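You operate a simulated robot arm through the tools that you are given. There is no shell and no other tool.

You are at the controls of a simulated robot arm. One attempt, no reset.

Task
The small beaker slopped over: pour about 40 ml back and mop up.
Fine: pour into the plastic beaker and stand the small one where it was. Then wipe the puddle up with the cloth and put the cloth back. Set down upright: small beaker.

It is judged by the outcome, as a careful person would: the job done as asked, and still so three seconds after it is handed in. It fails if anything else is knocked over, pushed out of place, dropped, spilled or broken. Flat cloth is picked up by pressing the open fingertips on it (5 to 10 N) and closing them slowly along it; thin cloth reads only 2 to 8 mm in the jaws.

Robot
A 6-joint arm with a two-finger parallel gripper, fixed in place. Base frame: the origin is on the floor under the middle of its stand, x ahead of it, y to its left, z up; the work surface is at about z = 950. Lengths are in mm, angles in degrees, forces in N, time in s.
With the tool pointing down near the work surface it reaches from about 220 to 620 mm from the base axis. Its first joint turns from -66.0 to 66.0 degrees. Payload 2.7 kg.
Tool frame: the origin (TCP) lies between the finger pads and is the grasp point; the fingertips stand 23 mm ahead of it; z points along the fingers, y is the line along which they close. Largest opening 94 mm; finger width 38, thickness 10; the body of the gripper, 54 by 96 mm, starts 39 mm behind the TCP.
Orientation is told as [roll, pitch, yaw] about the base's x, y, z axes, in that order, counted from this pose: with the fingers straight down and closing along the base's y, the tool's x points along the base's -x, its y along +y and its z along -z.

Tools
- The arm moves only by the tool arm_command. Its argument "steps" is a list of rows, each an object (a shift or turn left out is 0, a gripper value left out holds the last) with "offset": the shift along the base's x, y, z in m, a list of three; "angular": the turn, a rotation vector about the base's x, y, z in degrees, a list of three; "claw": the gripper command, from -1 (shut) to 1 (fully open), values between in proportion. In form: [{"offset": [tx, ty, tz], "angular": [wx, wy, wz], "claw": claw}, ...]. A call has 1 to 20 rows; each row shifts and turns the commanded pose from where the row before left it. Rows are played at 5 a second. More than 50 mm and 8.6 degrees between two rows, or a gripper value outside its range, and nothing of the call is played. A pose out of reach is approached as far as the arm can. The call stops where the force on the tool passes 40 N (or 10 N more than at its start, if that is more) or the arm is blocked; 0.2 s more then pass. Each finger travels about 45 mm/s and halts on what it meets, pressing with about 26 N; the grip force reading is that of the motor and also rises with nothing between the fingers. The clock runs only during rows and for 0.2 s after the last one: add rows that do not move to give the fingers time. The reply holds the time, the measured pose of the TCP, the force on the tool along the base axes, the opening and the grip force, in the units named above and with some noise, with the torque about the TCP (base axes, N m) and any sound that the robot's microphone picked up, and new pictures: "views" is both (left out), scene, wrist or none.
- Cameras (640 x 400 px; columns grow to the right, rows downward): "scene" is fixed at [95.5, -452.9, 1399.8]; the picture's right is [0.54, -0.84, 0.00], its down [-0.51, -0.33, -0.79] and it looks along [0.67, 0.43, -0.61] (base axes); focal length 214 px, centre (320, 200). "wrist" rides on the gripper at [87, 16, -75] in the tool frame; the picture's right is [-0.18, 0.98, 0.00], its down [-0.58, -0.11, -0.81] and it looks along [-0.79, -0.15, 0.59] (tool axes); focal length 243 px, centre (320, 200). There is no depth. A picture from a camera that has moved, and an enlarged one, comes with that camera's place and axes in the base frame and with its lens.
- inspect(camera, box): a new picture of the part [left, top, right, bottom] of that camera's present view, enlarged. No time passes.
- sign_off(): hands the job in; it is judged then, once.

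Nothing tells you positions but the pictures and the camera data. Unless the task says otherwise, let go and move clear before handing in.

The tools are called after "Call:" as name(argument=value, ...) on one line, values as JSON. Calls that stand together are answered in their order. arm_command: Moves the arm, as the interface text tells. Its arguments: {"type":"object","properties":{"steps":{"type":"array","items":{"type":"object","properties":{"offset":{"type":"array","items":{"type":"number"}},"angular":{"type":"array","items":{"type":"number"}},"claw":{"type":"number"}}}},"views":{"type":"string","enum":["both","scene","wrist","none"]}},"required":["steps"]} The other tools are called the same way: inspect (camera, box) takes an enlarged picture of a part of a camera's view; sign_off () hands the job in.

At the start:

```text
clock: 0.0
ee_pos: [356.5, -25.9, 1297.6]
orientation: [0.0, -0.1, 0.0]
force: [-0.4, -0.7, 0.1]
torque: [0.03, 0.01, 0.0]
gripper_width: 94.1
gripper_force: 0.0
```

scene: 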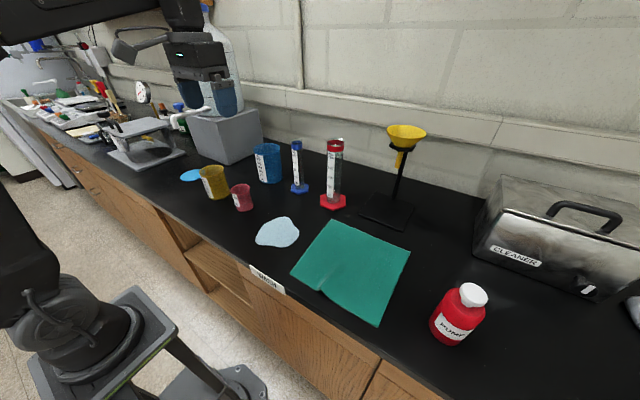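
wrist: 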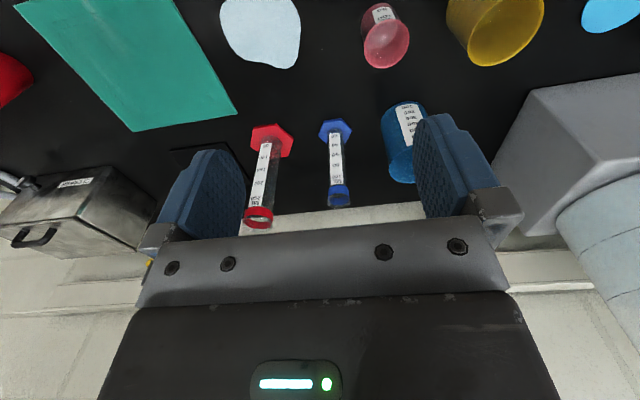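

I see three beakers (yellow, small red/pink, blue), two cylinders, a funnel stand, a light-blue puddle and a green cloth. I'll zoom in before moving to find out which is the small beaker and which is the plastic one.

Call:
inspect(camera="scene", box=[170, 120, 370, 250])

Call:
inspect(camera="wrist", box=[340, 0, 640, 190])

Call:
inspect(camera="scene", box=[240, 190, 440, 330])

```text
3.08 times, centred on (270, 185) of scene
camera zoom: at [95.5, -452.9, 1399.8], right [0.54, -0.84, 0.0], down [-0.51, -0.33, -0.79], along [0.67, 0.43, -0.61], focal length 660 px, centre (474, 246)
```

zoom: 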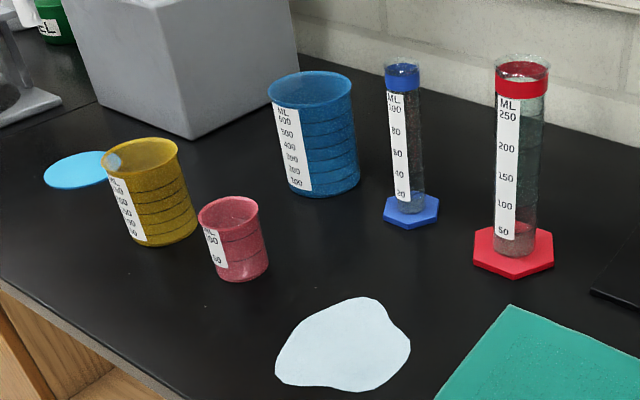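

```text
2.11 times, centred on (490, 95) of wrist
camera zoom: at [268.7, -10.4, 1371.5], right [0.18, 0.98, 0.0], down [0.58, -0.11, 0.81], along [0.79, -0.15, -0.59], focal length 511 px, centre (-38, 421)
```

zoom: 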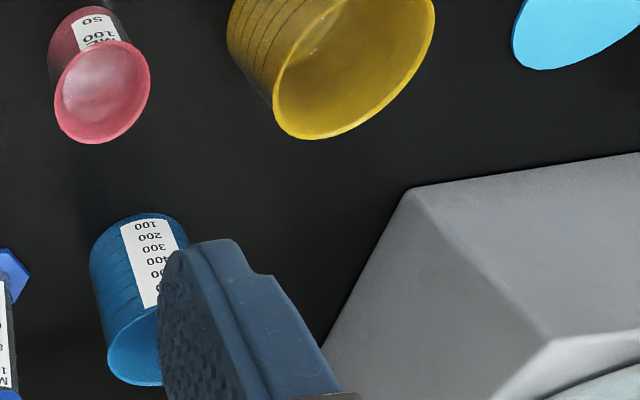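

```text
2.86 times, centred on (340, 260) of scene
camera zoom: at [95.5, -452.9, 1399.8], right [0.54, -0.84, 0.0], down [-0.51, -0.33, -0.79], along [0.67, 0.43, -0.61], focal length 613 px, centre (263, 29)
```

zoom: 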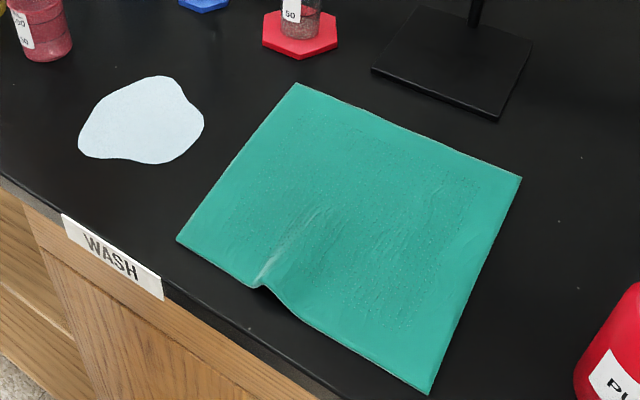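

Pink is the smallest beaker; yellow and blue are the candidates for "the plastic beaker". I'll zoom in on each one and on the light-blue disc to tell them apart.

Call:
inspect(camera="scene", box=[175, 155, 265, 215])

Call:
inspect(camera="scene", box=[240, 130, 320, 190])

Call:
inspect(camera="wrist", box=[340, 0, 460, 80])

Call:
inspect(camera="wrist", box=[430, 0, 640, 80])

Call:
inspect(camera="scene", box=[0, 60, 250, 200])

```text
6.67 times, centred on (220, 185) of scene
camera zoom: at [95.5, -452.9, 1399.8], right [0.54, -0.84, 0.0], down [-0.51, -0.33, -0.79], along [0.67, 0.43, -0.61], focal length 1430 px, centre (987, 300)
```

zoom: 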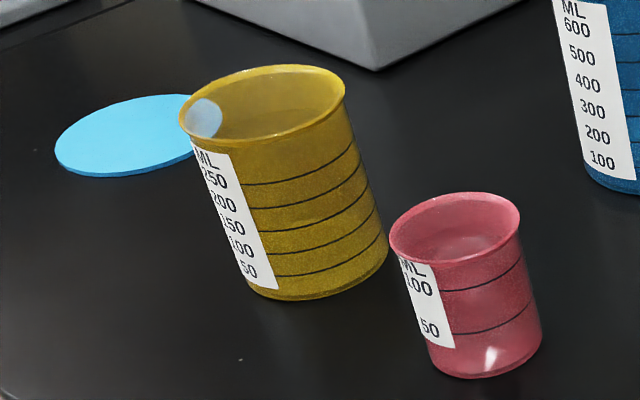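

```text
6.67 times, centred on (280, 160) of scene
camera zoom: at [95.5, -452.9, 1399.8], right [0.54, -0.84, 0.0], down [-0.51, -0.33, -0.79], along [0.67, 0.43, -0.61], focal length 1430 px, centre (587, 467)
```

zoom: 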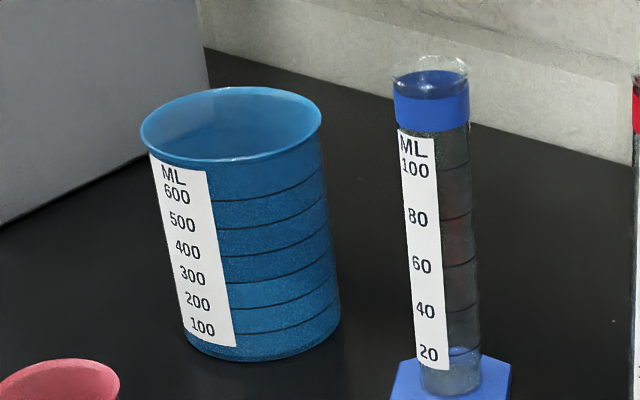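

```text
5.00 times, centred on (400, 40) of wrist
camera zoom: at [268.7, -10.4, 1371.5], right [0.18, 0.98, 0.0], down [0.58, -0.11, 0.81], along [0.79, -0.15, -0.59], focal length 1213 px, centre (-80, 1000)
```

zoom: 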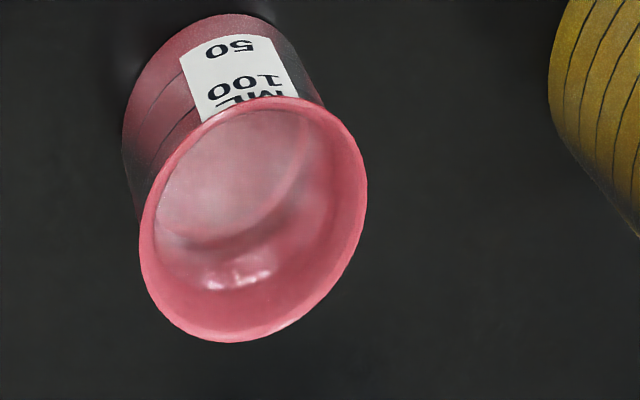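

```text
3.05 times, centred on (535, 40) of wrist
camera zoom: at [268.7, -10.4, 1371.5], right [0.18, 0.98, 0.0], down [0.58, -0.11, 0.81], along [0.79, -0.15, -0.59], focal length 739 px, centre (-335, 688)
```

zoom: 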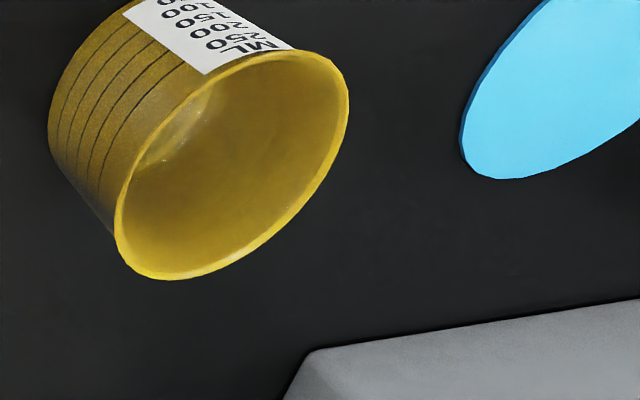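

```text
2.56 times, centred on (125, 130) of scene
camera zoom: at [95.5, -452.9, 1399.8], right [0.54, -0.84, 0.0], down [-0.51, -0.33, -0.79], along [0.67, 0.43, -0.61], focal length 549 px, centre (819, 379)
```

zoom: 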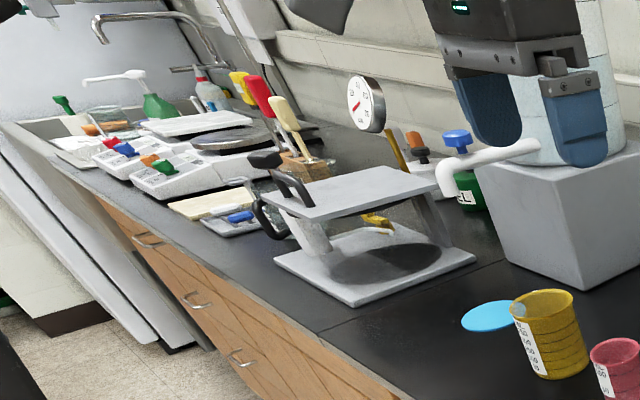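

The pink (100 ml) beaker stands near (419, 45), yellow (250 ml) near (422, 173), blue (600 ml) near (593, 93), the puddle around (397, -118) and the cloth over x 309–529, y -455 to -220. I'll swing the wrist camera over the beakers, staying high, to look inside them.

Call:
arm_command(steps=[{"offset": [0, 0.04, 0], "angular": [0, 8, 0]}, {"offset": [0, 0.04, 0], "angular": [0, 8, 0]}, {"offset": [0, 0.04, 0], "angular": [0, 8, 0]}, {"offset": [0, 0.03, 0], "angular": [0, 6, 0]}, {"offset": [0, 0, 0]}], views="both")

```text
clock: 1.2
ee_pos: [327.1, 122.9, 1209.1]
orientation: [0.0, 29.8, 0.0]
force: [0.0, 0.2, -0.3]
torque: [0.01, -0.01, -0.02]
gripper_width: 94.2
gripper_force: 0.1
out of reach, approached as far as the arm can: row 2, 3, 4
camera wrist: at [289.6, 139.3, 1315.9], right [0.16, 0.98, -0.09], down [0.91, -0.11, 0.41], along [0.39, -0.15, -0.91], focal length 243 px, centre (320, 200)
```

scene: 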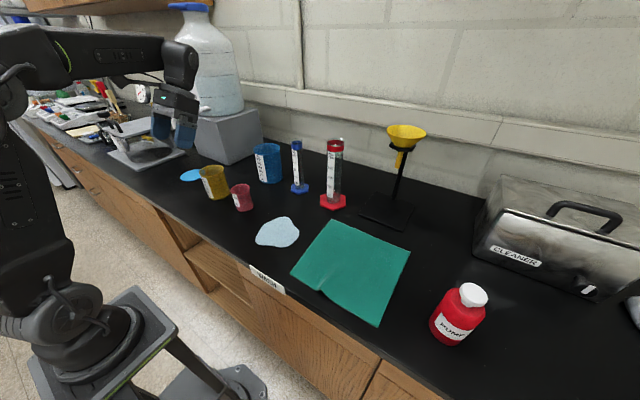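
wrist: 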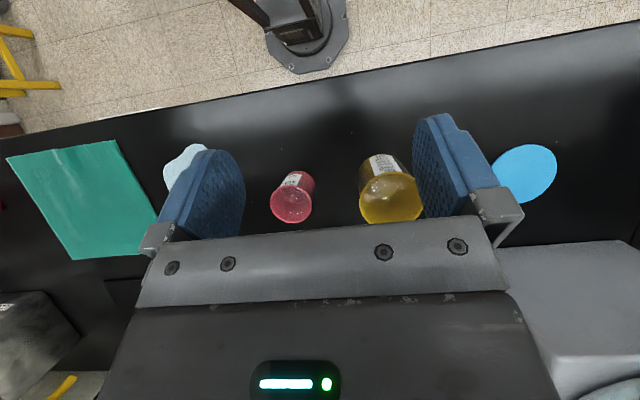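

Pink and yellow are both visible from above now. I'll zoom in to see what is inside them.

Call:
inspect(camera="wrist", box=[250, 140, 440, 240])

Call:
inspect(camera="wrist", box=[340, 145, 440, 235])

Call:
inspect(camera="wrist", box=[480, 130, 580, 220])

Call:
inspect(camera="scene", box=[170, 150, 290, 220])

```text
3.37 times, centred on (345, 190) of wrist
camera zoom: at [289.6, 139.3, 1315.9], right [0.16, 0.98, -0.09], down [0.91, -0.11, 0.41], along [0.39, -0.15, -0.91], focal length 817 px, centre (236, 234)
```

zoom: 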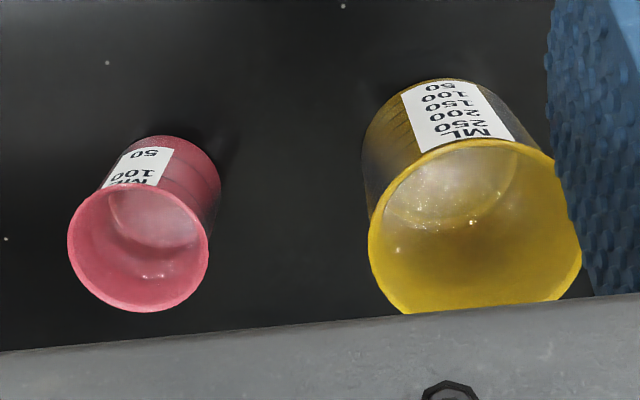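

```text
4.44 times, centred on (390, 190) of wrist
camera zoom: at [289.6, 139.3, 1315.9], right [0.16, 0.98, -0.09], down [0.91, -0.11, 0.41], along [0.39, -0.15, -0.91], focal length 1078 px, centre (9, 244)
```

zoom: 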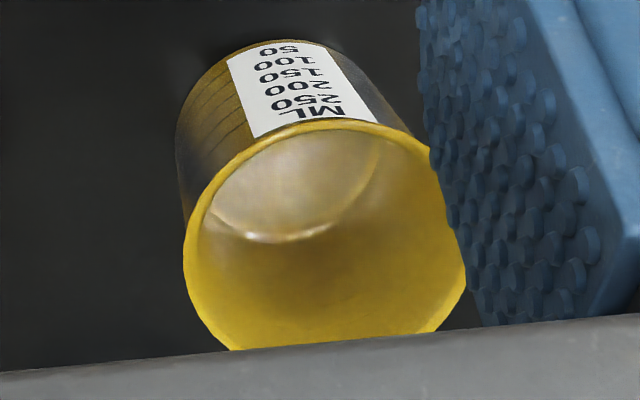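

```text
4.44 times, centred on (530, 175) of wrist
camera zoom: at [289.6, 139.3, 1315.9], right [0.16, 0.98, -0.09], down [0.91, -0.11, 0.41], along [0.39, -0.15, -0.91], focal length 1078 px, centre (-613, 311)
```

zoom: 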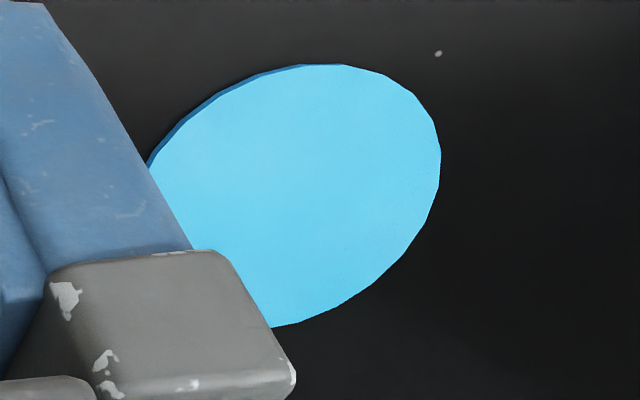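

```text
5.33 times, centred on (230, 185) of scene
camera zoom: at [95.5, -452.8, 1399.8], right [0.54, -0.84, 0.0], down [-0.51, -0.33, -0.79], along [0.67, 0.43, -0.61], focal length 1144 px, centre (800, 280)
```

zoom: 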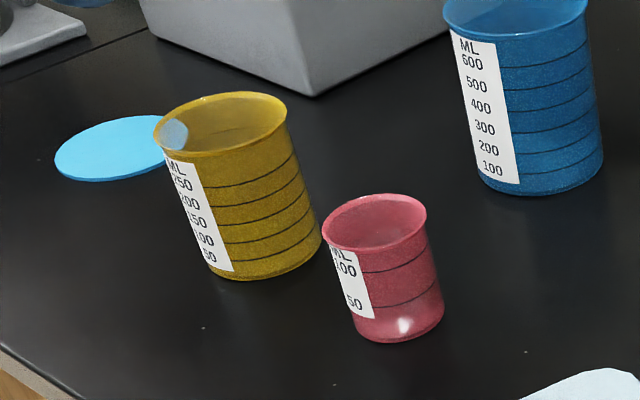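

Pink and yellow both hold some liquid. Next I'll move to look down into the blue beaker.

Call:
arm_command(steps=[{"offset": [0.03, -0.01, 0.02], "angular": [0, -8, 0]}, {"offset": [0.04, -0.01, 0.02], "angular": [0, -8, 0]}, {"offset": [0.04, -0.01, 0.02], "angular": [0, -8, 0]}, {"offset": [0.04, 0, 0.0], "angular": [0, -6, 0]}, {"offset": [0, 0, 0]}], views="both")

```text
clock: 2.4
ee_pos: [475.9, 91.5, 1269.1]
orientation: [0.1, -0.2, 0.0]
force: [0.2, -0.1, -0.2]
torque: [0.0, 0.01, 0.0]
gripper_width: 93.9
gripper_force: 0.0
camera wrist: at [390.0, 108.0, 1342.6], right [0.18, 0.98, 0.0], down [0.58, -0.11, 0.81], along [0.79, -0.15, -0.59], focal length 243 px, centre (320, 200)
```

scene: 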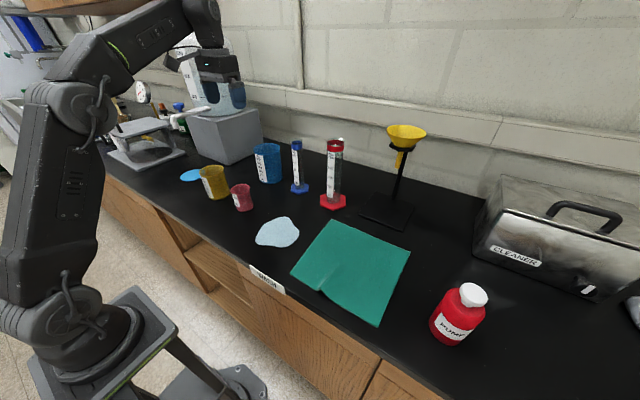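
wrist: 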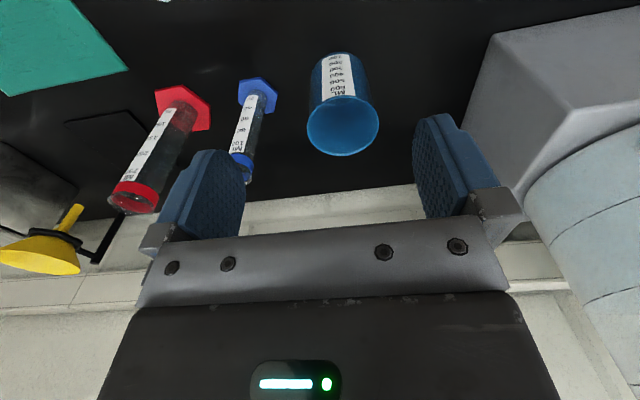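

Call:
inspect(camera="wrist", box=[290, 40, 400, 170])

Call:
inspect(camera="scene", box=[240, 120, 370, 220])

Call:
inspect(camera="wrist", box=[100, 60, 290, 220])

```text
3.08 times, centred on (345, 105) of wrist
camera zoom: at [390.0, 108.0, 1342.6], right [0.18, 0.98, 0.0], down [0.58, -0.11, 0.81], along [0.79, -0.15, -0.59], focal length 746 px, centre (243, 492)
```

zoom: 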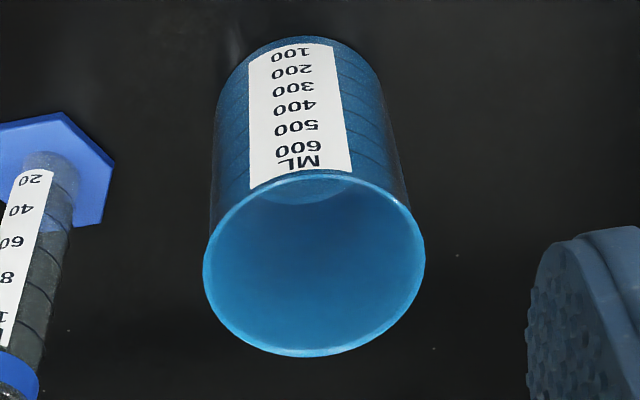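

```text
4.00 times, centred on (305, 170) of scene
camera zoom: at [95.5, -452.9, 1399.8], right [0.54, -0.84, 0.0], down [-0.51, -0.33, -0.79], along [0.67, 0.43, -0.61], focal length 858 px, centre (380, 320)
```

zoom: 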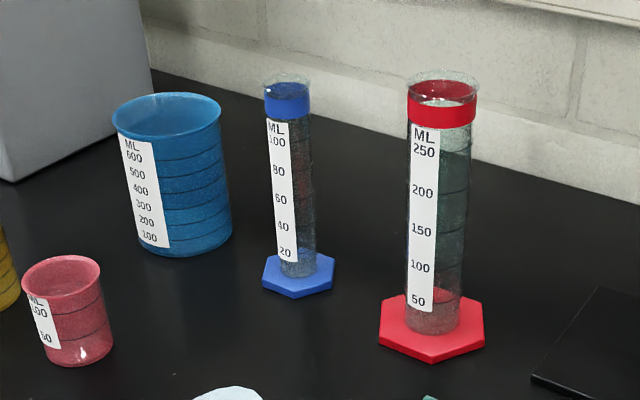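

```text
2.50 times, centred on (195, 140) of wrist
camera zoom: at [390.0, 108.0, 1342.6], right [0.18, 0.98, 0.0], down [0.58, -0.11, 0.81], along [0.79, -0.15, -0.59], focal length 606 px, centre (632, 350)
```

zoom: 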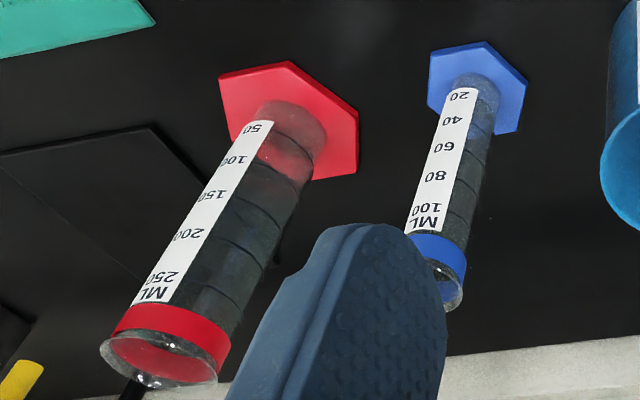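

The blue beaker looks empty, or nearly so. I'll move above the pink and yellow beakers, looking nearly straight down, to judge the liquid levels.

Call:
arm_command(steps=[{"offset": [0, 0, -0.02], "angular": [0, 8, 0]}, {"offset": [-0.01, 0, -0.02], "angular": [0, 8, 0]}, {"offset": [-0.01, 0, -0.02], "angular": [0, 8, 0]}, {"offset": [0, 0, 0.0], "angular": [0, 6, 0]}, {"offset": [0, 0, 0]}], views="both")

```text
clock: 3.6
ee_pos: [419.9, 87.0, 1160.3]
orientation: [0.0, 29.8, 0.0]
force: [0.2, -0.3, -0.7]
torque: [-0.01, 0.02, 0.0]
gripper_width: 93.7
gripper_force: 0.1
out of reach, approached as far as the arm can: row 2, 3, 4
camera wrist: at [382.3, 103.2, 1267.6], right [0.16, 0.98, -0.09], down [0.91, -0.11, 0.41], along [0.39, -0.15, -0.91], focal length 243 px, centre (320, 200)
```

scene: 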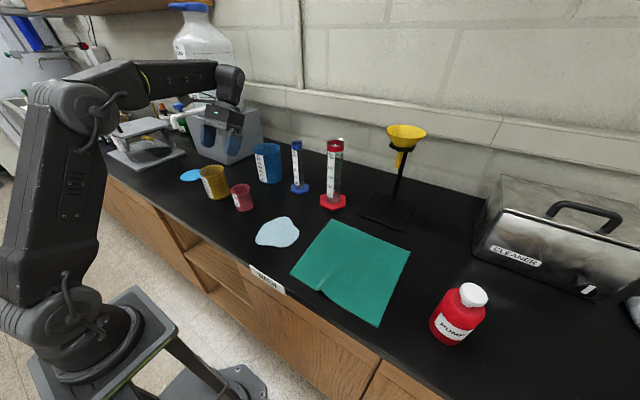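
wrist: 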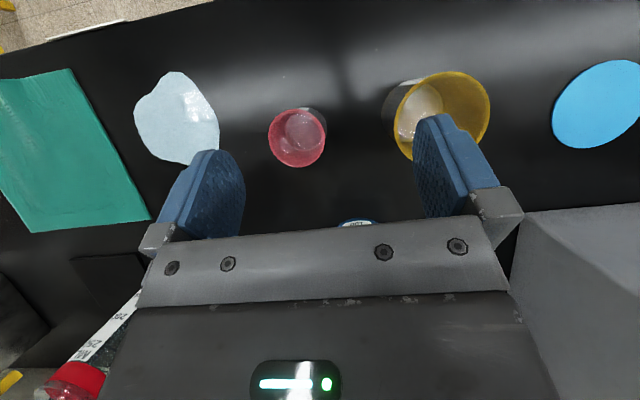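

Call:
inspect(camera="wrist", box=[255, 95, 345, 175])

Call:
inspect(camera="wrist", box=[380, 60, 500, 165])

Call:
inspect(camera="wrist", box=[110, 60, 240, 180])

Call:
inspect(camera="wrist", box=[530, 50, 640, 160])

```text
5.00 times, centred on (300, 135) of wrist
camera zoom: at [382.3, 103.2, 1267.6], right [0.16, 0.98, -0.09], down [0.91, -0.11, 0.41], along [0.39, -0.15, -0.91], focal length 1213 px, centre (420, 525)
```

zoom: 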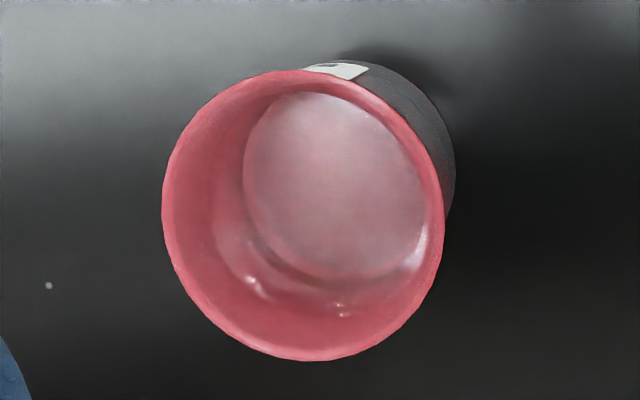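

```text
3.81 times, centred on (440, 112) of wrist
camera zoom: at [382.3, 103.2, 1267.6], right [0.16, 0.98, -0.09], down [0.91, -0.11, 0.41], along [0.39, -0.15, -0.91], focal length 924 px, centre (-137, 533)
```

zoom: 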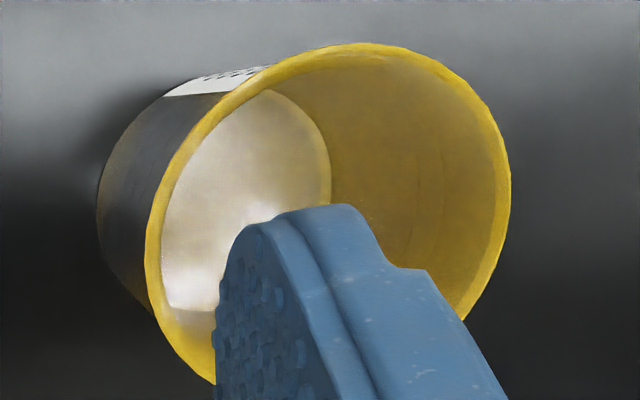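

```text
3.33 times, centred on (175, 120) of wrist
camera zoom: at [382.3, 103.2, 1267.6], right [0.16, 0.98, -0.09], down [0.91, -0.11, 0.41], along [0.39, -0.15, -0.91], focal length 809 px, centre (803, 467)
```

zoom: 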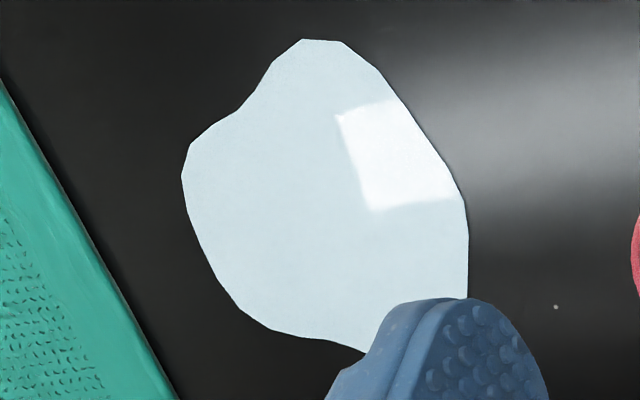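

```text
3.64 times, centred on (585, 105) of wrist
camera zoom: at [382.3, 103.2, 1267.6], right [0.16, 0.98, -0.09], down [0.91, -0.11, 0.41], along [0.39, -0.15, -0.91], focal length 882 px, centre (-644, 546)
```

zoom: 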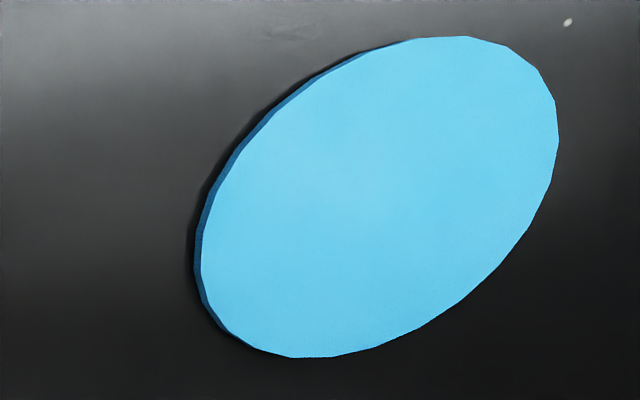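

I have a good view down into both beakers. I'll zoom the scene camera hard on the pink, yellow and blue walls to find the liquid levels.

Call:
inspect(camera="scene", box=[227, 178, 259, 215])

Call:
inspect(camera="scene", box=[192, 158, 236, 204])

Call:
inspect(camera="scene", box=[248, 134, 292, 188])

```text
10.81 times, centred on (243, 196) of scene
camera zoom: at [95.5, -452.9, 1399.8], right [0.54, -0.84, 0.0], down [-0.51, -0.33, -0.79], along [0.67, 0.43, -0.61], focal length 2319 px, centre (1152, 238)
```

zoom: 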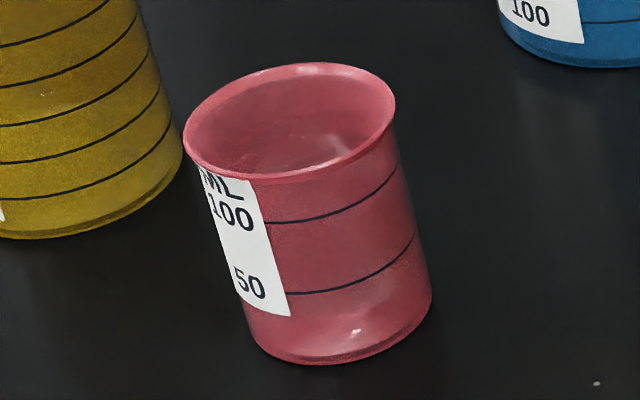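

```text
8.70 times, centred on (214, 181) of scene
camera zoom: at [95.5, -452.9, 1399.8], right [0.54, -0.84, 0.0], down [-0.51, -0.33, -0.79], along [0.67, 0.43, -0.61], focal length 1865 px, centre (1242, 365)
```

zoom: 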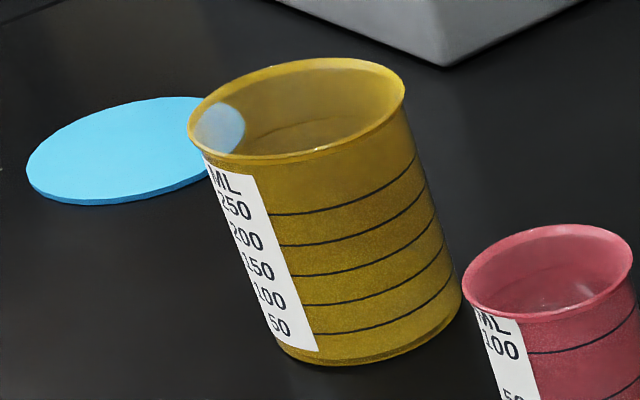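

```text
7.41 times, centred on (270, 161) of scene
camera zoom: at [95.5, -452.9, 1399.8], right [0.54, -0.84, 0.0], down [-0.51, -0.33, -0.79], along [0.67, 0.43, -0.61], focal length 1589 px, centre (690, 489)
```

zoom: 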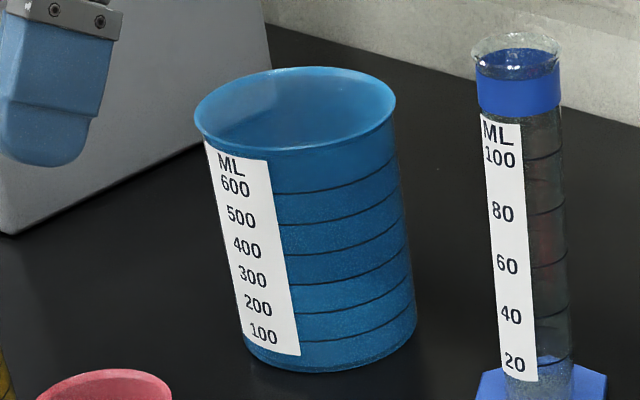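

Call:
inspect(camera="scene", box=[234, 183, 250, 193])

Call:
inspect(camera="scene", box=[198, 161, 224, 177])

Call:
inspect(camera="scene", box=[250, 139, 286, 161])

Call:
inspect(camera="wrist", box=[395, 70, 445, 120])

```text
16.00 times, centred on (242, 188) of scene
camera zoom: at [95.5, -452.9, 1399.8], right [0.54, -0.84, 0.0], down [-0.51, -0.33, -0.79], along [0.67, 0.43, -0.61], focal length 3432 px, centre (1568, 392)
```

zoom: 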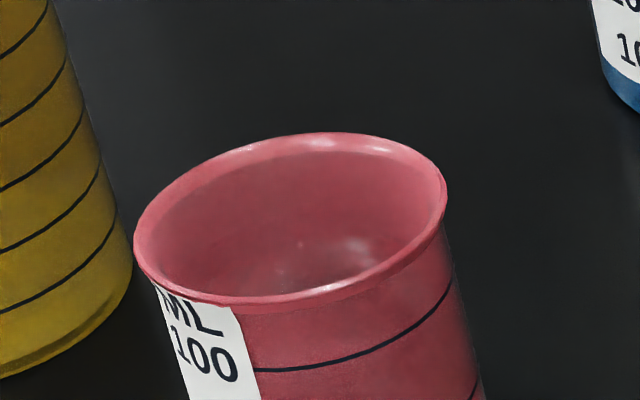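

```text
16.00 times, centred on (211, 169) of scene
camera zoom: at [95.5, -452.9, 1399.8], right [0.54, -0.84, 0.0], down [-0.51, -0.33, -0.79], along [0.67, 0.43, -0.61], focal length 3432 px, centre (2064, 696)
```

zoom: 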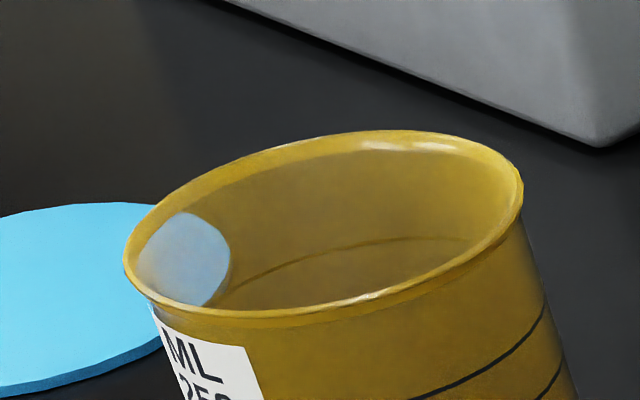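

```text
16.00 times, centred on (268, 150) of scene
camera zoom: at [95.5, -452.9, 1399.8], right [0.54, -0.84, 0.0], down [-0.51, -0.33, -0.79], along [0.67, 0.43, -0.61], focal length 3432 px, centre (1152, 1000)
```

zoom: 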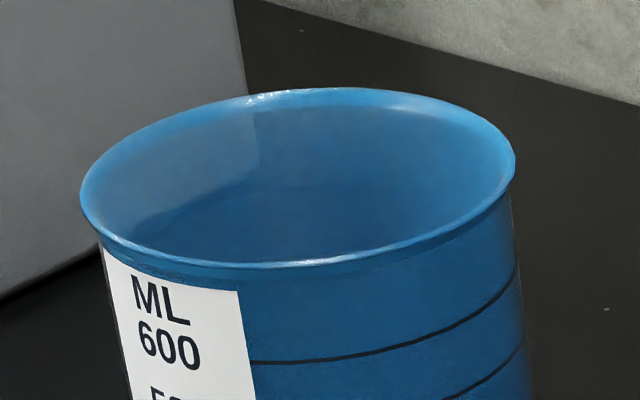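

```text
8.00 times, centred on (420, 95) of wrist
camera zoom: at [382.3, 103.2, 1267.6], right [0.16, 0.98, -0.09], down [0.91, -0.11, 0.41], along [0.39, -0.15, -0.91], focal length 1941 px, centre (-480, 1040)
```

zoom: 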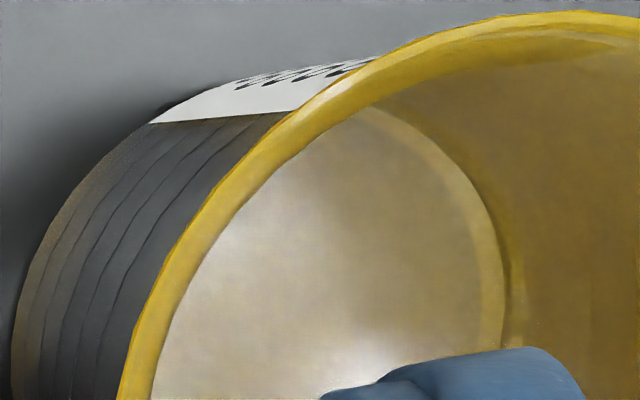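

The yellow beaker's wall shows an inner arc that could be a liquid surface. I'll shift the camera over to get the finger out of the way and check.

Call:
arm_command(steps=[{"offset": [0, 0.04, 0.0]}, {"offset": [0, 0.035, 0.0]}, {"offset": [0, 0, 0]}], views="wrist")

```text
clock: 4.4
ee_pos: [416.9, 160.9, 1155.1]
orientation: [0.2, 29.7, 0.0]
force: [-0.9, -0.7, 0.0]
torque: [0.0, -0.02, -0.01]
gripper_width: 94.2
gripper_force: 0.2
out of reach, approached as far as the arm can: row 2
camera wrist: at [378.3, 178.0, 1261.4], right [0.16, 0.98, -0.09], down [0.9, -0.11, 0.41], along [0.39, -0.15, -0.91], focal length 243 px, centre (320, 200)
```

wrist: 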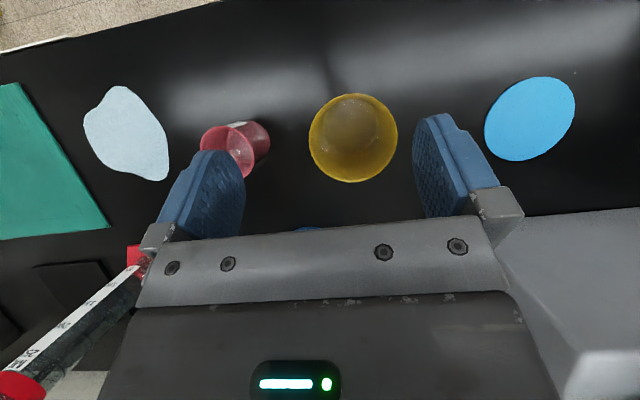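

Call:
inspect(camera="wrist", box=[300, 85, 408, 190])

Call:
inspect(camera="wrist", box=[190, 110, 280, 190])

```text
3.81 times, centred on (354, 138) of wrist
camera zoom: at [378.3, 178.0, 1261.4], right [0.16, 0.98, -0.09], down [0.9, -0.11, 0.41], along [0.39, -0.15, -0.91], focal length 924 px, centre (190, 438)
```

zoom: 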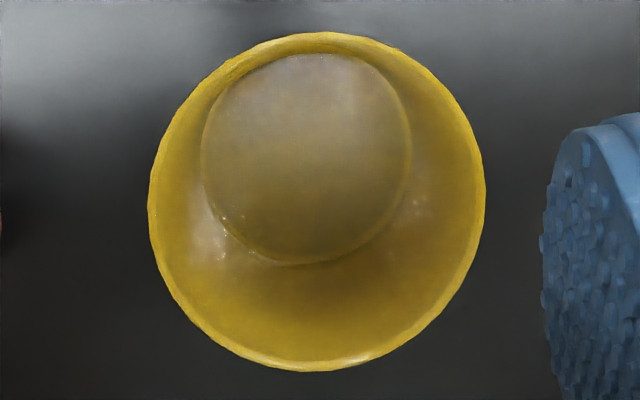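

```text
5.00 times, centred on (235, 150) of wrist
camera zoom: at [378.3, 178.0, 1261.4], right [0.16, 0.98, -0.09], down [0.9, -0.11, 0.41], along [0.39, -0.15, -0.91], focal length 1213 px, centre (745, 450)
```

zoom: 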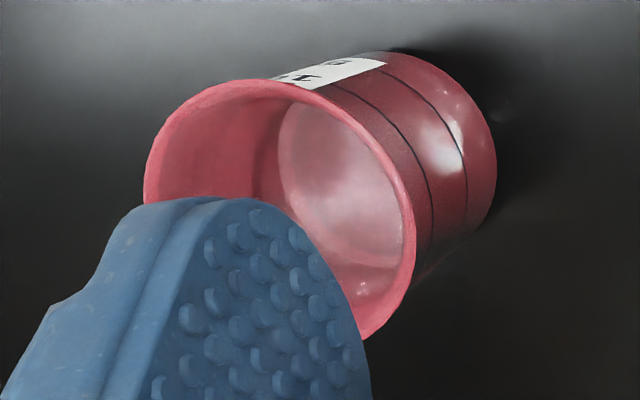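

The yellow beaker looks empty or only shallowly filled, while pink shows a second ring that suggests liquid. I'll get a steeper look into the blue beaker to compare.

Call:
arm_command(steps=[{"offset": [0.03, -0.02, 0.02], "angular": [0, -8, 0]}, {"offset": [0.04, -0.02, 0.02], "angular": [0, -8, 0]}, {"offset": [0.04, -0.02, 0.005], "angular": [0, -8, 0]}, {"offset": [0.033, -0.009, 0.0], "angular": [0, -6, 0]}, {"offset": [0, 0, 0]}], views="wrist")

```text
clock: 5.6
ee_pos: [551.7, 89.5, 1199.2]
orientation: [0.0, -0.1, 0.0]
force: [-0.2, 0.8, -0.2]
torque: [0.0, 0.0, -0.02]
gripper_width: 94.0
gripper_force: 0.0
out of reach, approached as far as the arm can: row 4
camera wrist: at [464.8, 106.5, 1272.6], right [0.18, 0.98, 0.0], down [0.58, -0.11, 0.81], along [0.79, -0.15, -0.59], focal length 243 px, centre (320, 200)
```

wrist: 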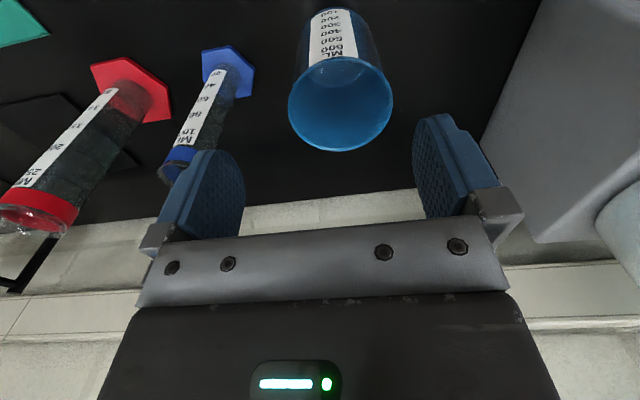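

Call:
inspect(camera="wrist", box=[275, 0, 405, 160])

Call:
inspect(camera="wrist", box=[300, 50, 380, 110])

Call:
inspect(camera="wrist", box=[0, 40, 260, 240])

```text
2.50 times, centred on (340, 80) of wrist
camera zoom: at [464.8, 106.5, 1272.6], right [0.18, 0.98, 0.0], down [0.58, -0.11, 0.81], along [0.79, -0.15, -0.59], focal length 606 px, centre (270, 500)
```

zoom: 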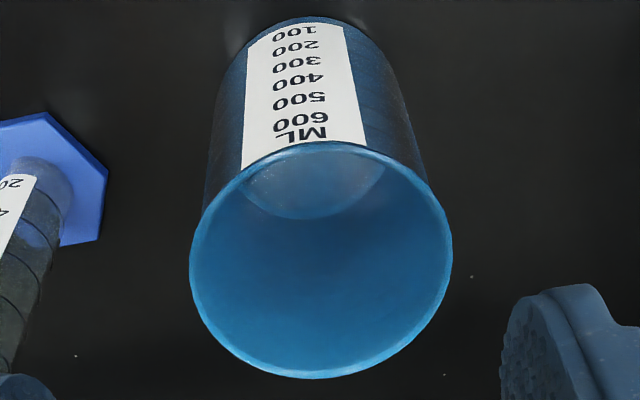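

```text
6.67 times, centred on (340, 80) of wrist
camera zoom: at [464.8, 106.5, 1272.6], right [0.18, 0.98, 0.0], down [0.58, -0.11, 0.81], along [0.79, -0.15, -0.59], focal length 1618 px, centre (187, 1000)
```

zoom: 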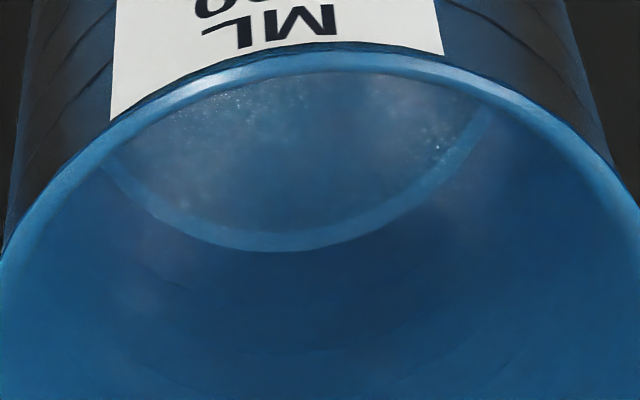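

```text
2.00 times, centred on (130, 140) of wrist
camera zoom: at [464.8, 106.5, 1272.6], right [0.18, 0.98, 0.0], down [0.58, -0.11, 0.81], along [0.79, -0.15, -0.59], focal length 485 px, centre (700, 320)
```

zoom: 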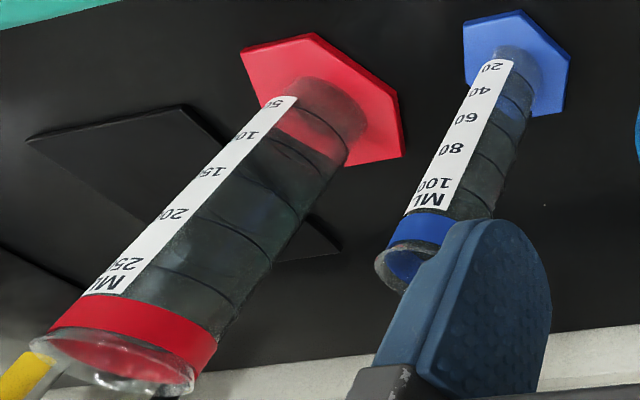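

All of the evidence points to yellow: it is the mid-sized beaker in the same front row as pink, puddle and cloth, while blue stands in the back row with the cylinders. Next I'll drop to a low side view of pink to read its liquid level and check that a tilted grasp is reachable.

Call:
arm_command(steps=[{"offset": [-0.04, -0.01, 0]}, {"offset": [-0.045, -0.01, 0]}, {"offset": [-0.045, -0.01, 0]}, {"offset": [-0.04, -0.01, -0.02], "angular": [0, -8, 0]}, {"offset": [-0.03, 0, -0.03], "angular": [0, -8, 0]}, {"offset": [-0.025, 0, -0.03], "angular": [0, -8, 0]}, {"offset": [-0.02, 0, -0.02], "angular": [0, -6, 0]}, {"offset": [0, 0, 0]}], views="both")

```text
clock: 7.4
ee_pos: [306.3, 49.1, 1098.0]
orientation: [0.0, -30.2, 0.0]
force: [-0.6, 0.5, -0.4]
torque: [0.0, -0.01, 0.0]
gripper_width: 93.9
gripper_force: 0.1
camera wrist: at [194.4, 65.9, 1117.1], right [0.16, 0.98, 0.09], down [0.1, -0.11, 0.99], along [0.98, -0.15, -0.11], focal length 243 px, centre (320, 200)
```

scene: 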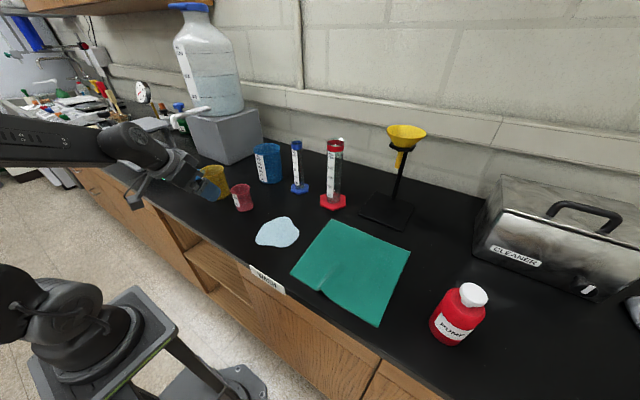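
wrist: 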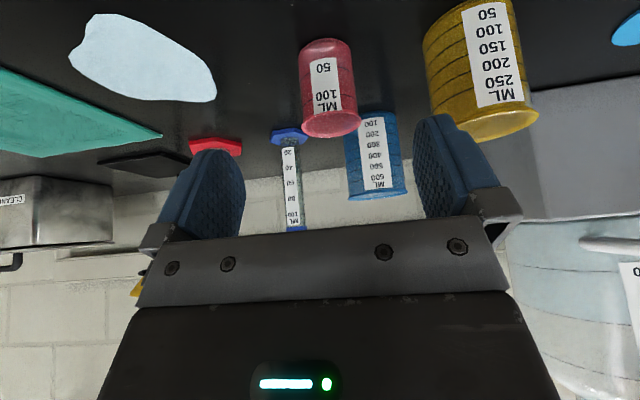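

Call:
inspect(camera="wrist", box=[285, 25, 375, 150])

Call:
inspect(camera="wrist", box=[410, 0, 560, 150])

Call:
inspect(camera="wrist", box=[300, 85, 365, 145])

```text
3.20 times, centred on (330, 88) of wrist
camera zoom: at [194.4, 65.9, 1117.1], right [0.16, 0.98, 0.09], down [0.1, -0.11, 0.99], along [0.98, -0.15, -0.11], focal length 776 px, centre (288, 560)
```

zoom: 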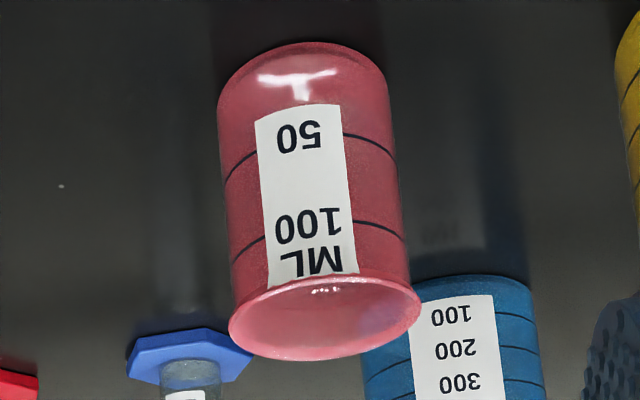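

```text
2.67 times, centred on (485, 75) of wrist
camera zoom: at [194.4, 65.9, 1117.1], right [0.16, 0.98, 0.09], down [0.1, -0.11, 0.99], along [0.98, -0.15, -0.11], focal length 647 px, centre (-120, 533)
```

zoom: 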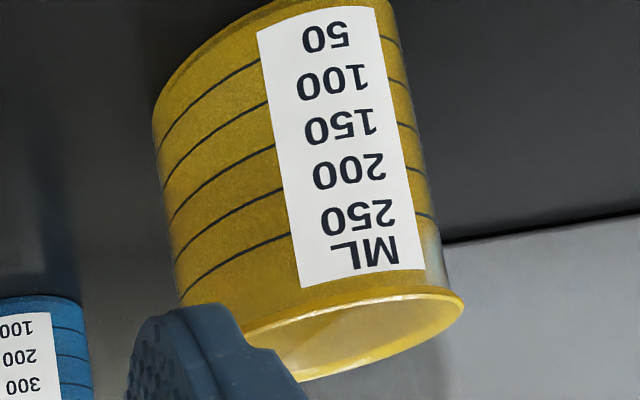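

```text
6.67 times, centred on (332, 115) of wrist
camera zoom: at [194.4, 65.9, 1117.1], right [0.16, 0.98, 0.09], down [0.1, -0.11, 0.99], along [0.98, -0.15, -0.11], focal length 1618 px, centre (237, 767)
```

zoom: 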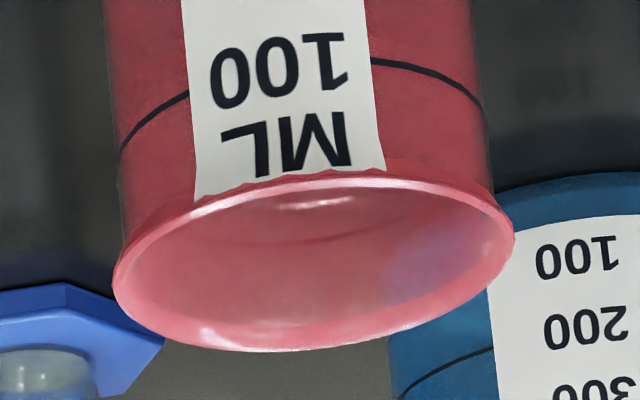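

From this view pink's axis is near (416.5, 51), its rim z ≈ 1019, with the 50 ml ring at z ≈ 971 and the 100 ml ring at z ≈ 996. I'll take one look from directly above to confirm the liquid level before grasping.

Call:
arm_command(steps=[{"offset": [0.01, 0, 0.03], "angular": [0, 8, 0]}, {"offset": [0.02, 0, 0.03], "angular": [0, 8, 0]}, {"offset": [0.03, -0.005, 0.01], "angular": [0, 8, 0]}, {"offset": [0.03, -0.005, 0.0], "angular": [0, 8, 0]}, {"offset": [0.03, -0.005, 0.0], "angular": [0, 8, 0]}, {"offset": [0.02, 0, -0.02], "angular": [0, 8, 0]}, {"offset": [0.01, 0, -0.03], "angular": [0, 4, 0]}, {"offset": [0, 0, 0]}], views="wrist")

```text
clock: 9.2
ee_pos: [458.1, 36.8, 1116.2]
orientation: [0.0, 22.0, -0.1]
force: [0.5, -0.5, 0.1]
torque: [0.01, -0.02, 0.01]
gripper_width: 94.1
gripper_force: 0.1
camera wrist: at [405.0, 53.2, 1216.8], right [0.17, 0.98, -0.07], down [0.84, -0.11, 0.53], along [0.51, -0.15, -0.84], focal length 243 px, centre (320, 200)
```

wrist: 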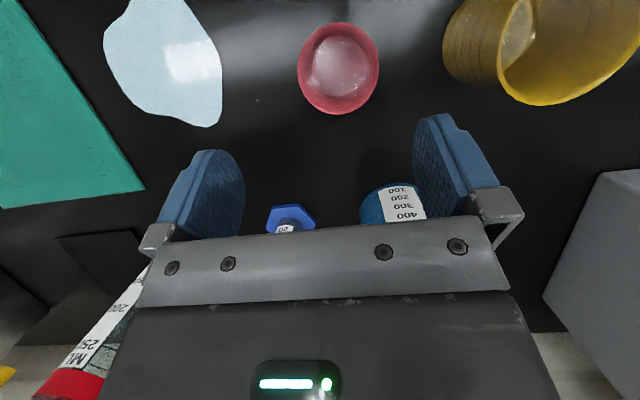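

Call:
inspect(camera="wrist", box=[290, 15, 390, 120])

Call:
inspect(camera="wrist", box=[430, 0, 640, 115])

Call:
inspect(camera="scene", box=[170, 130, 300, 230])

```text
3.81 times, centred on (340, 68) of wrist
camera zoom: at [405.0, 53.2, 1216.8], right [0.17, 0.98, -0.07], down [0.84, -0.11, 0.53], along [0.51, -0.15, -0.84], focal length 924 px, centre (244, 705)
```

zoom: 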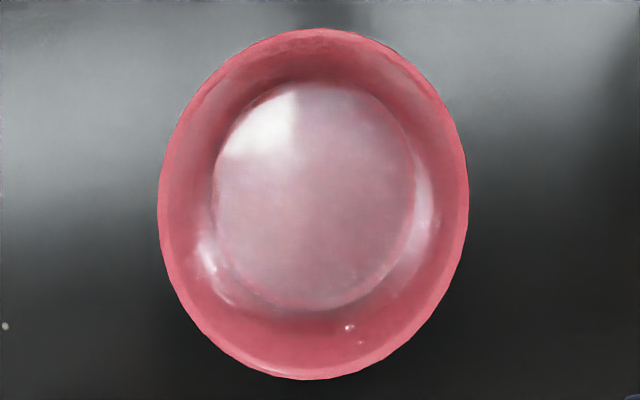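

```text
3.05 times, centred on (535, 58) of wrist
camera zoom: at [405.0, 53.2, 1216.8], right [0.17, 0.98, -0.07], down [0.84, -0.11, 0.53], along [0.51, -0.15, -0.84], focal length 739 px, centre (-335, 634)
```

zoom: 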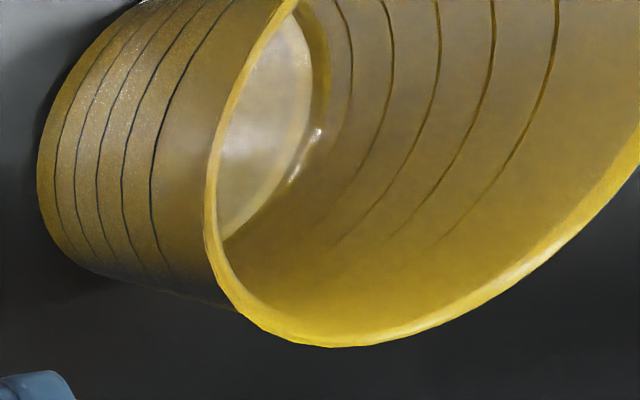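

```text
4.00 times, centred on (235, 180) of scene
camera zoom: at [95.5, -452.9, 1399.8], right [0.54, -0.84, 0.0], down [-0.51, -0.33, -0.79], along [0.67, 0.43, -0.61], focal length 858 px, centre (660, 280)
```

zoom: 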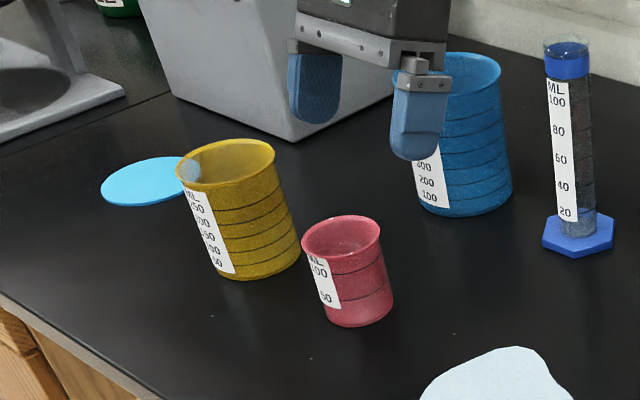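

Pink's surface sits close to its 50 ml ring (about 45–50 ml), and yellow looks empty. Before grasping I'll rehearse the pouring posture in free air above yellow, pitching the tool forward and then rolling, to confirm the arm can reach it.

Call:
arm_command(steps=[{"offset": [0, 0.01, 0.03], "angular": [0, -8, 0]}, {"offset": [-0.01, 0.02, 0.03], "angular": [0, -8, 0]}, {"offset": [-0.02, 0.03, 0.01], "angular": [0, -8, 0]}, {"offset": [-0.02, 0.03, 0.0], "angular": [0, -8, 0]}, {"offset": [0, 0.03, 0.0], "angular": [0, -8, 0]}, {"offset": [0, 0.03, -0.01], "angular": [0, -8, 0]}, {"offset": [0, 0.03, -0.01], "angular": [0, -8, 0]}, {"offset": [0, 0.01, -0.01], "angular": [0, -8, 0]}, {"offset": [0, 0, 0], "angular": [0, -8, 0]}, {"offset": [0, 0, 0]}], views="both")

```text
clock: 11.4
ee_pos: [404.6, 225.6, 1157.1]
orientation: [0.1, -50.2, 0.0]
force: [-0.6, -0.1, -1.2]
torque: [0.03, 0.02, -0.03]
gripper_width: 93.8
gripper_force: 0.0
camera wrist: at [292.8, 241.0, 1137.7], right [0.12, 0.98, 0.14], down [-0.25, -0.11, 0.96], along [0.96, -0.15, 0.23], focal length 243 px, centre (320, 200)
```

scene: 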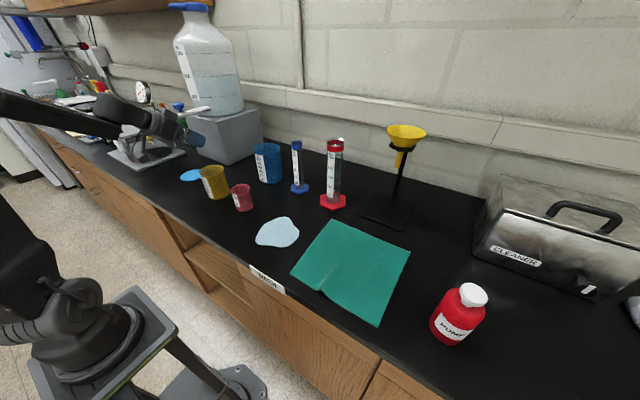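
wrist: 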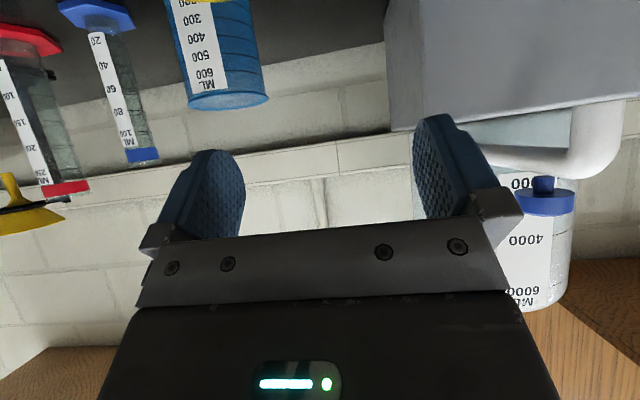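

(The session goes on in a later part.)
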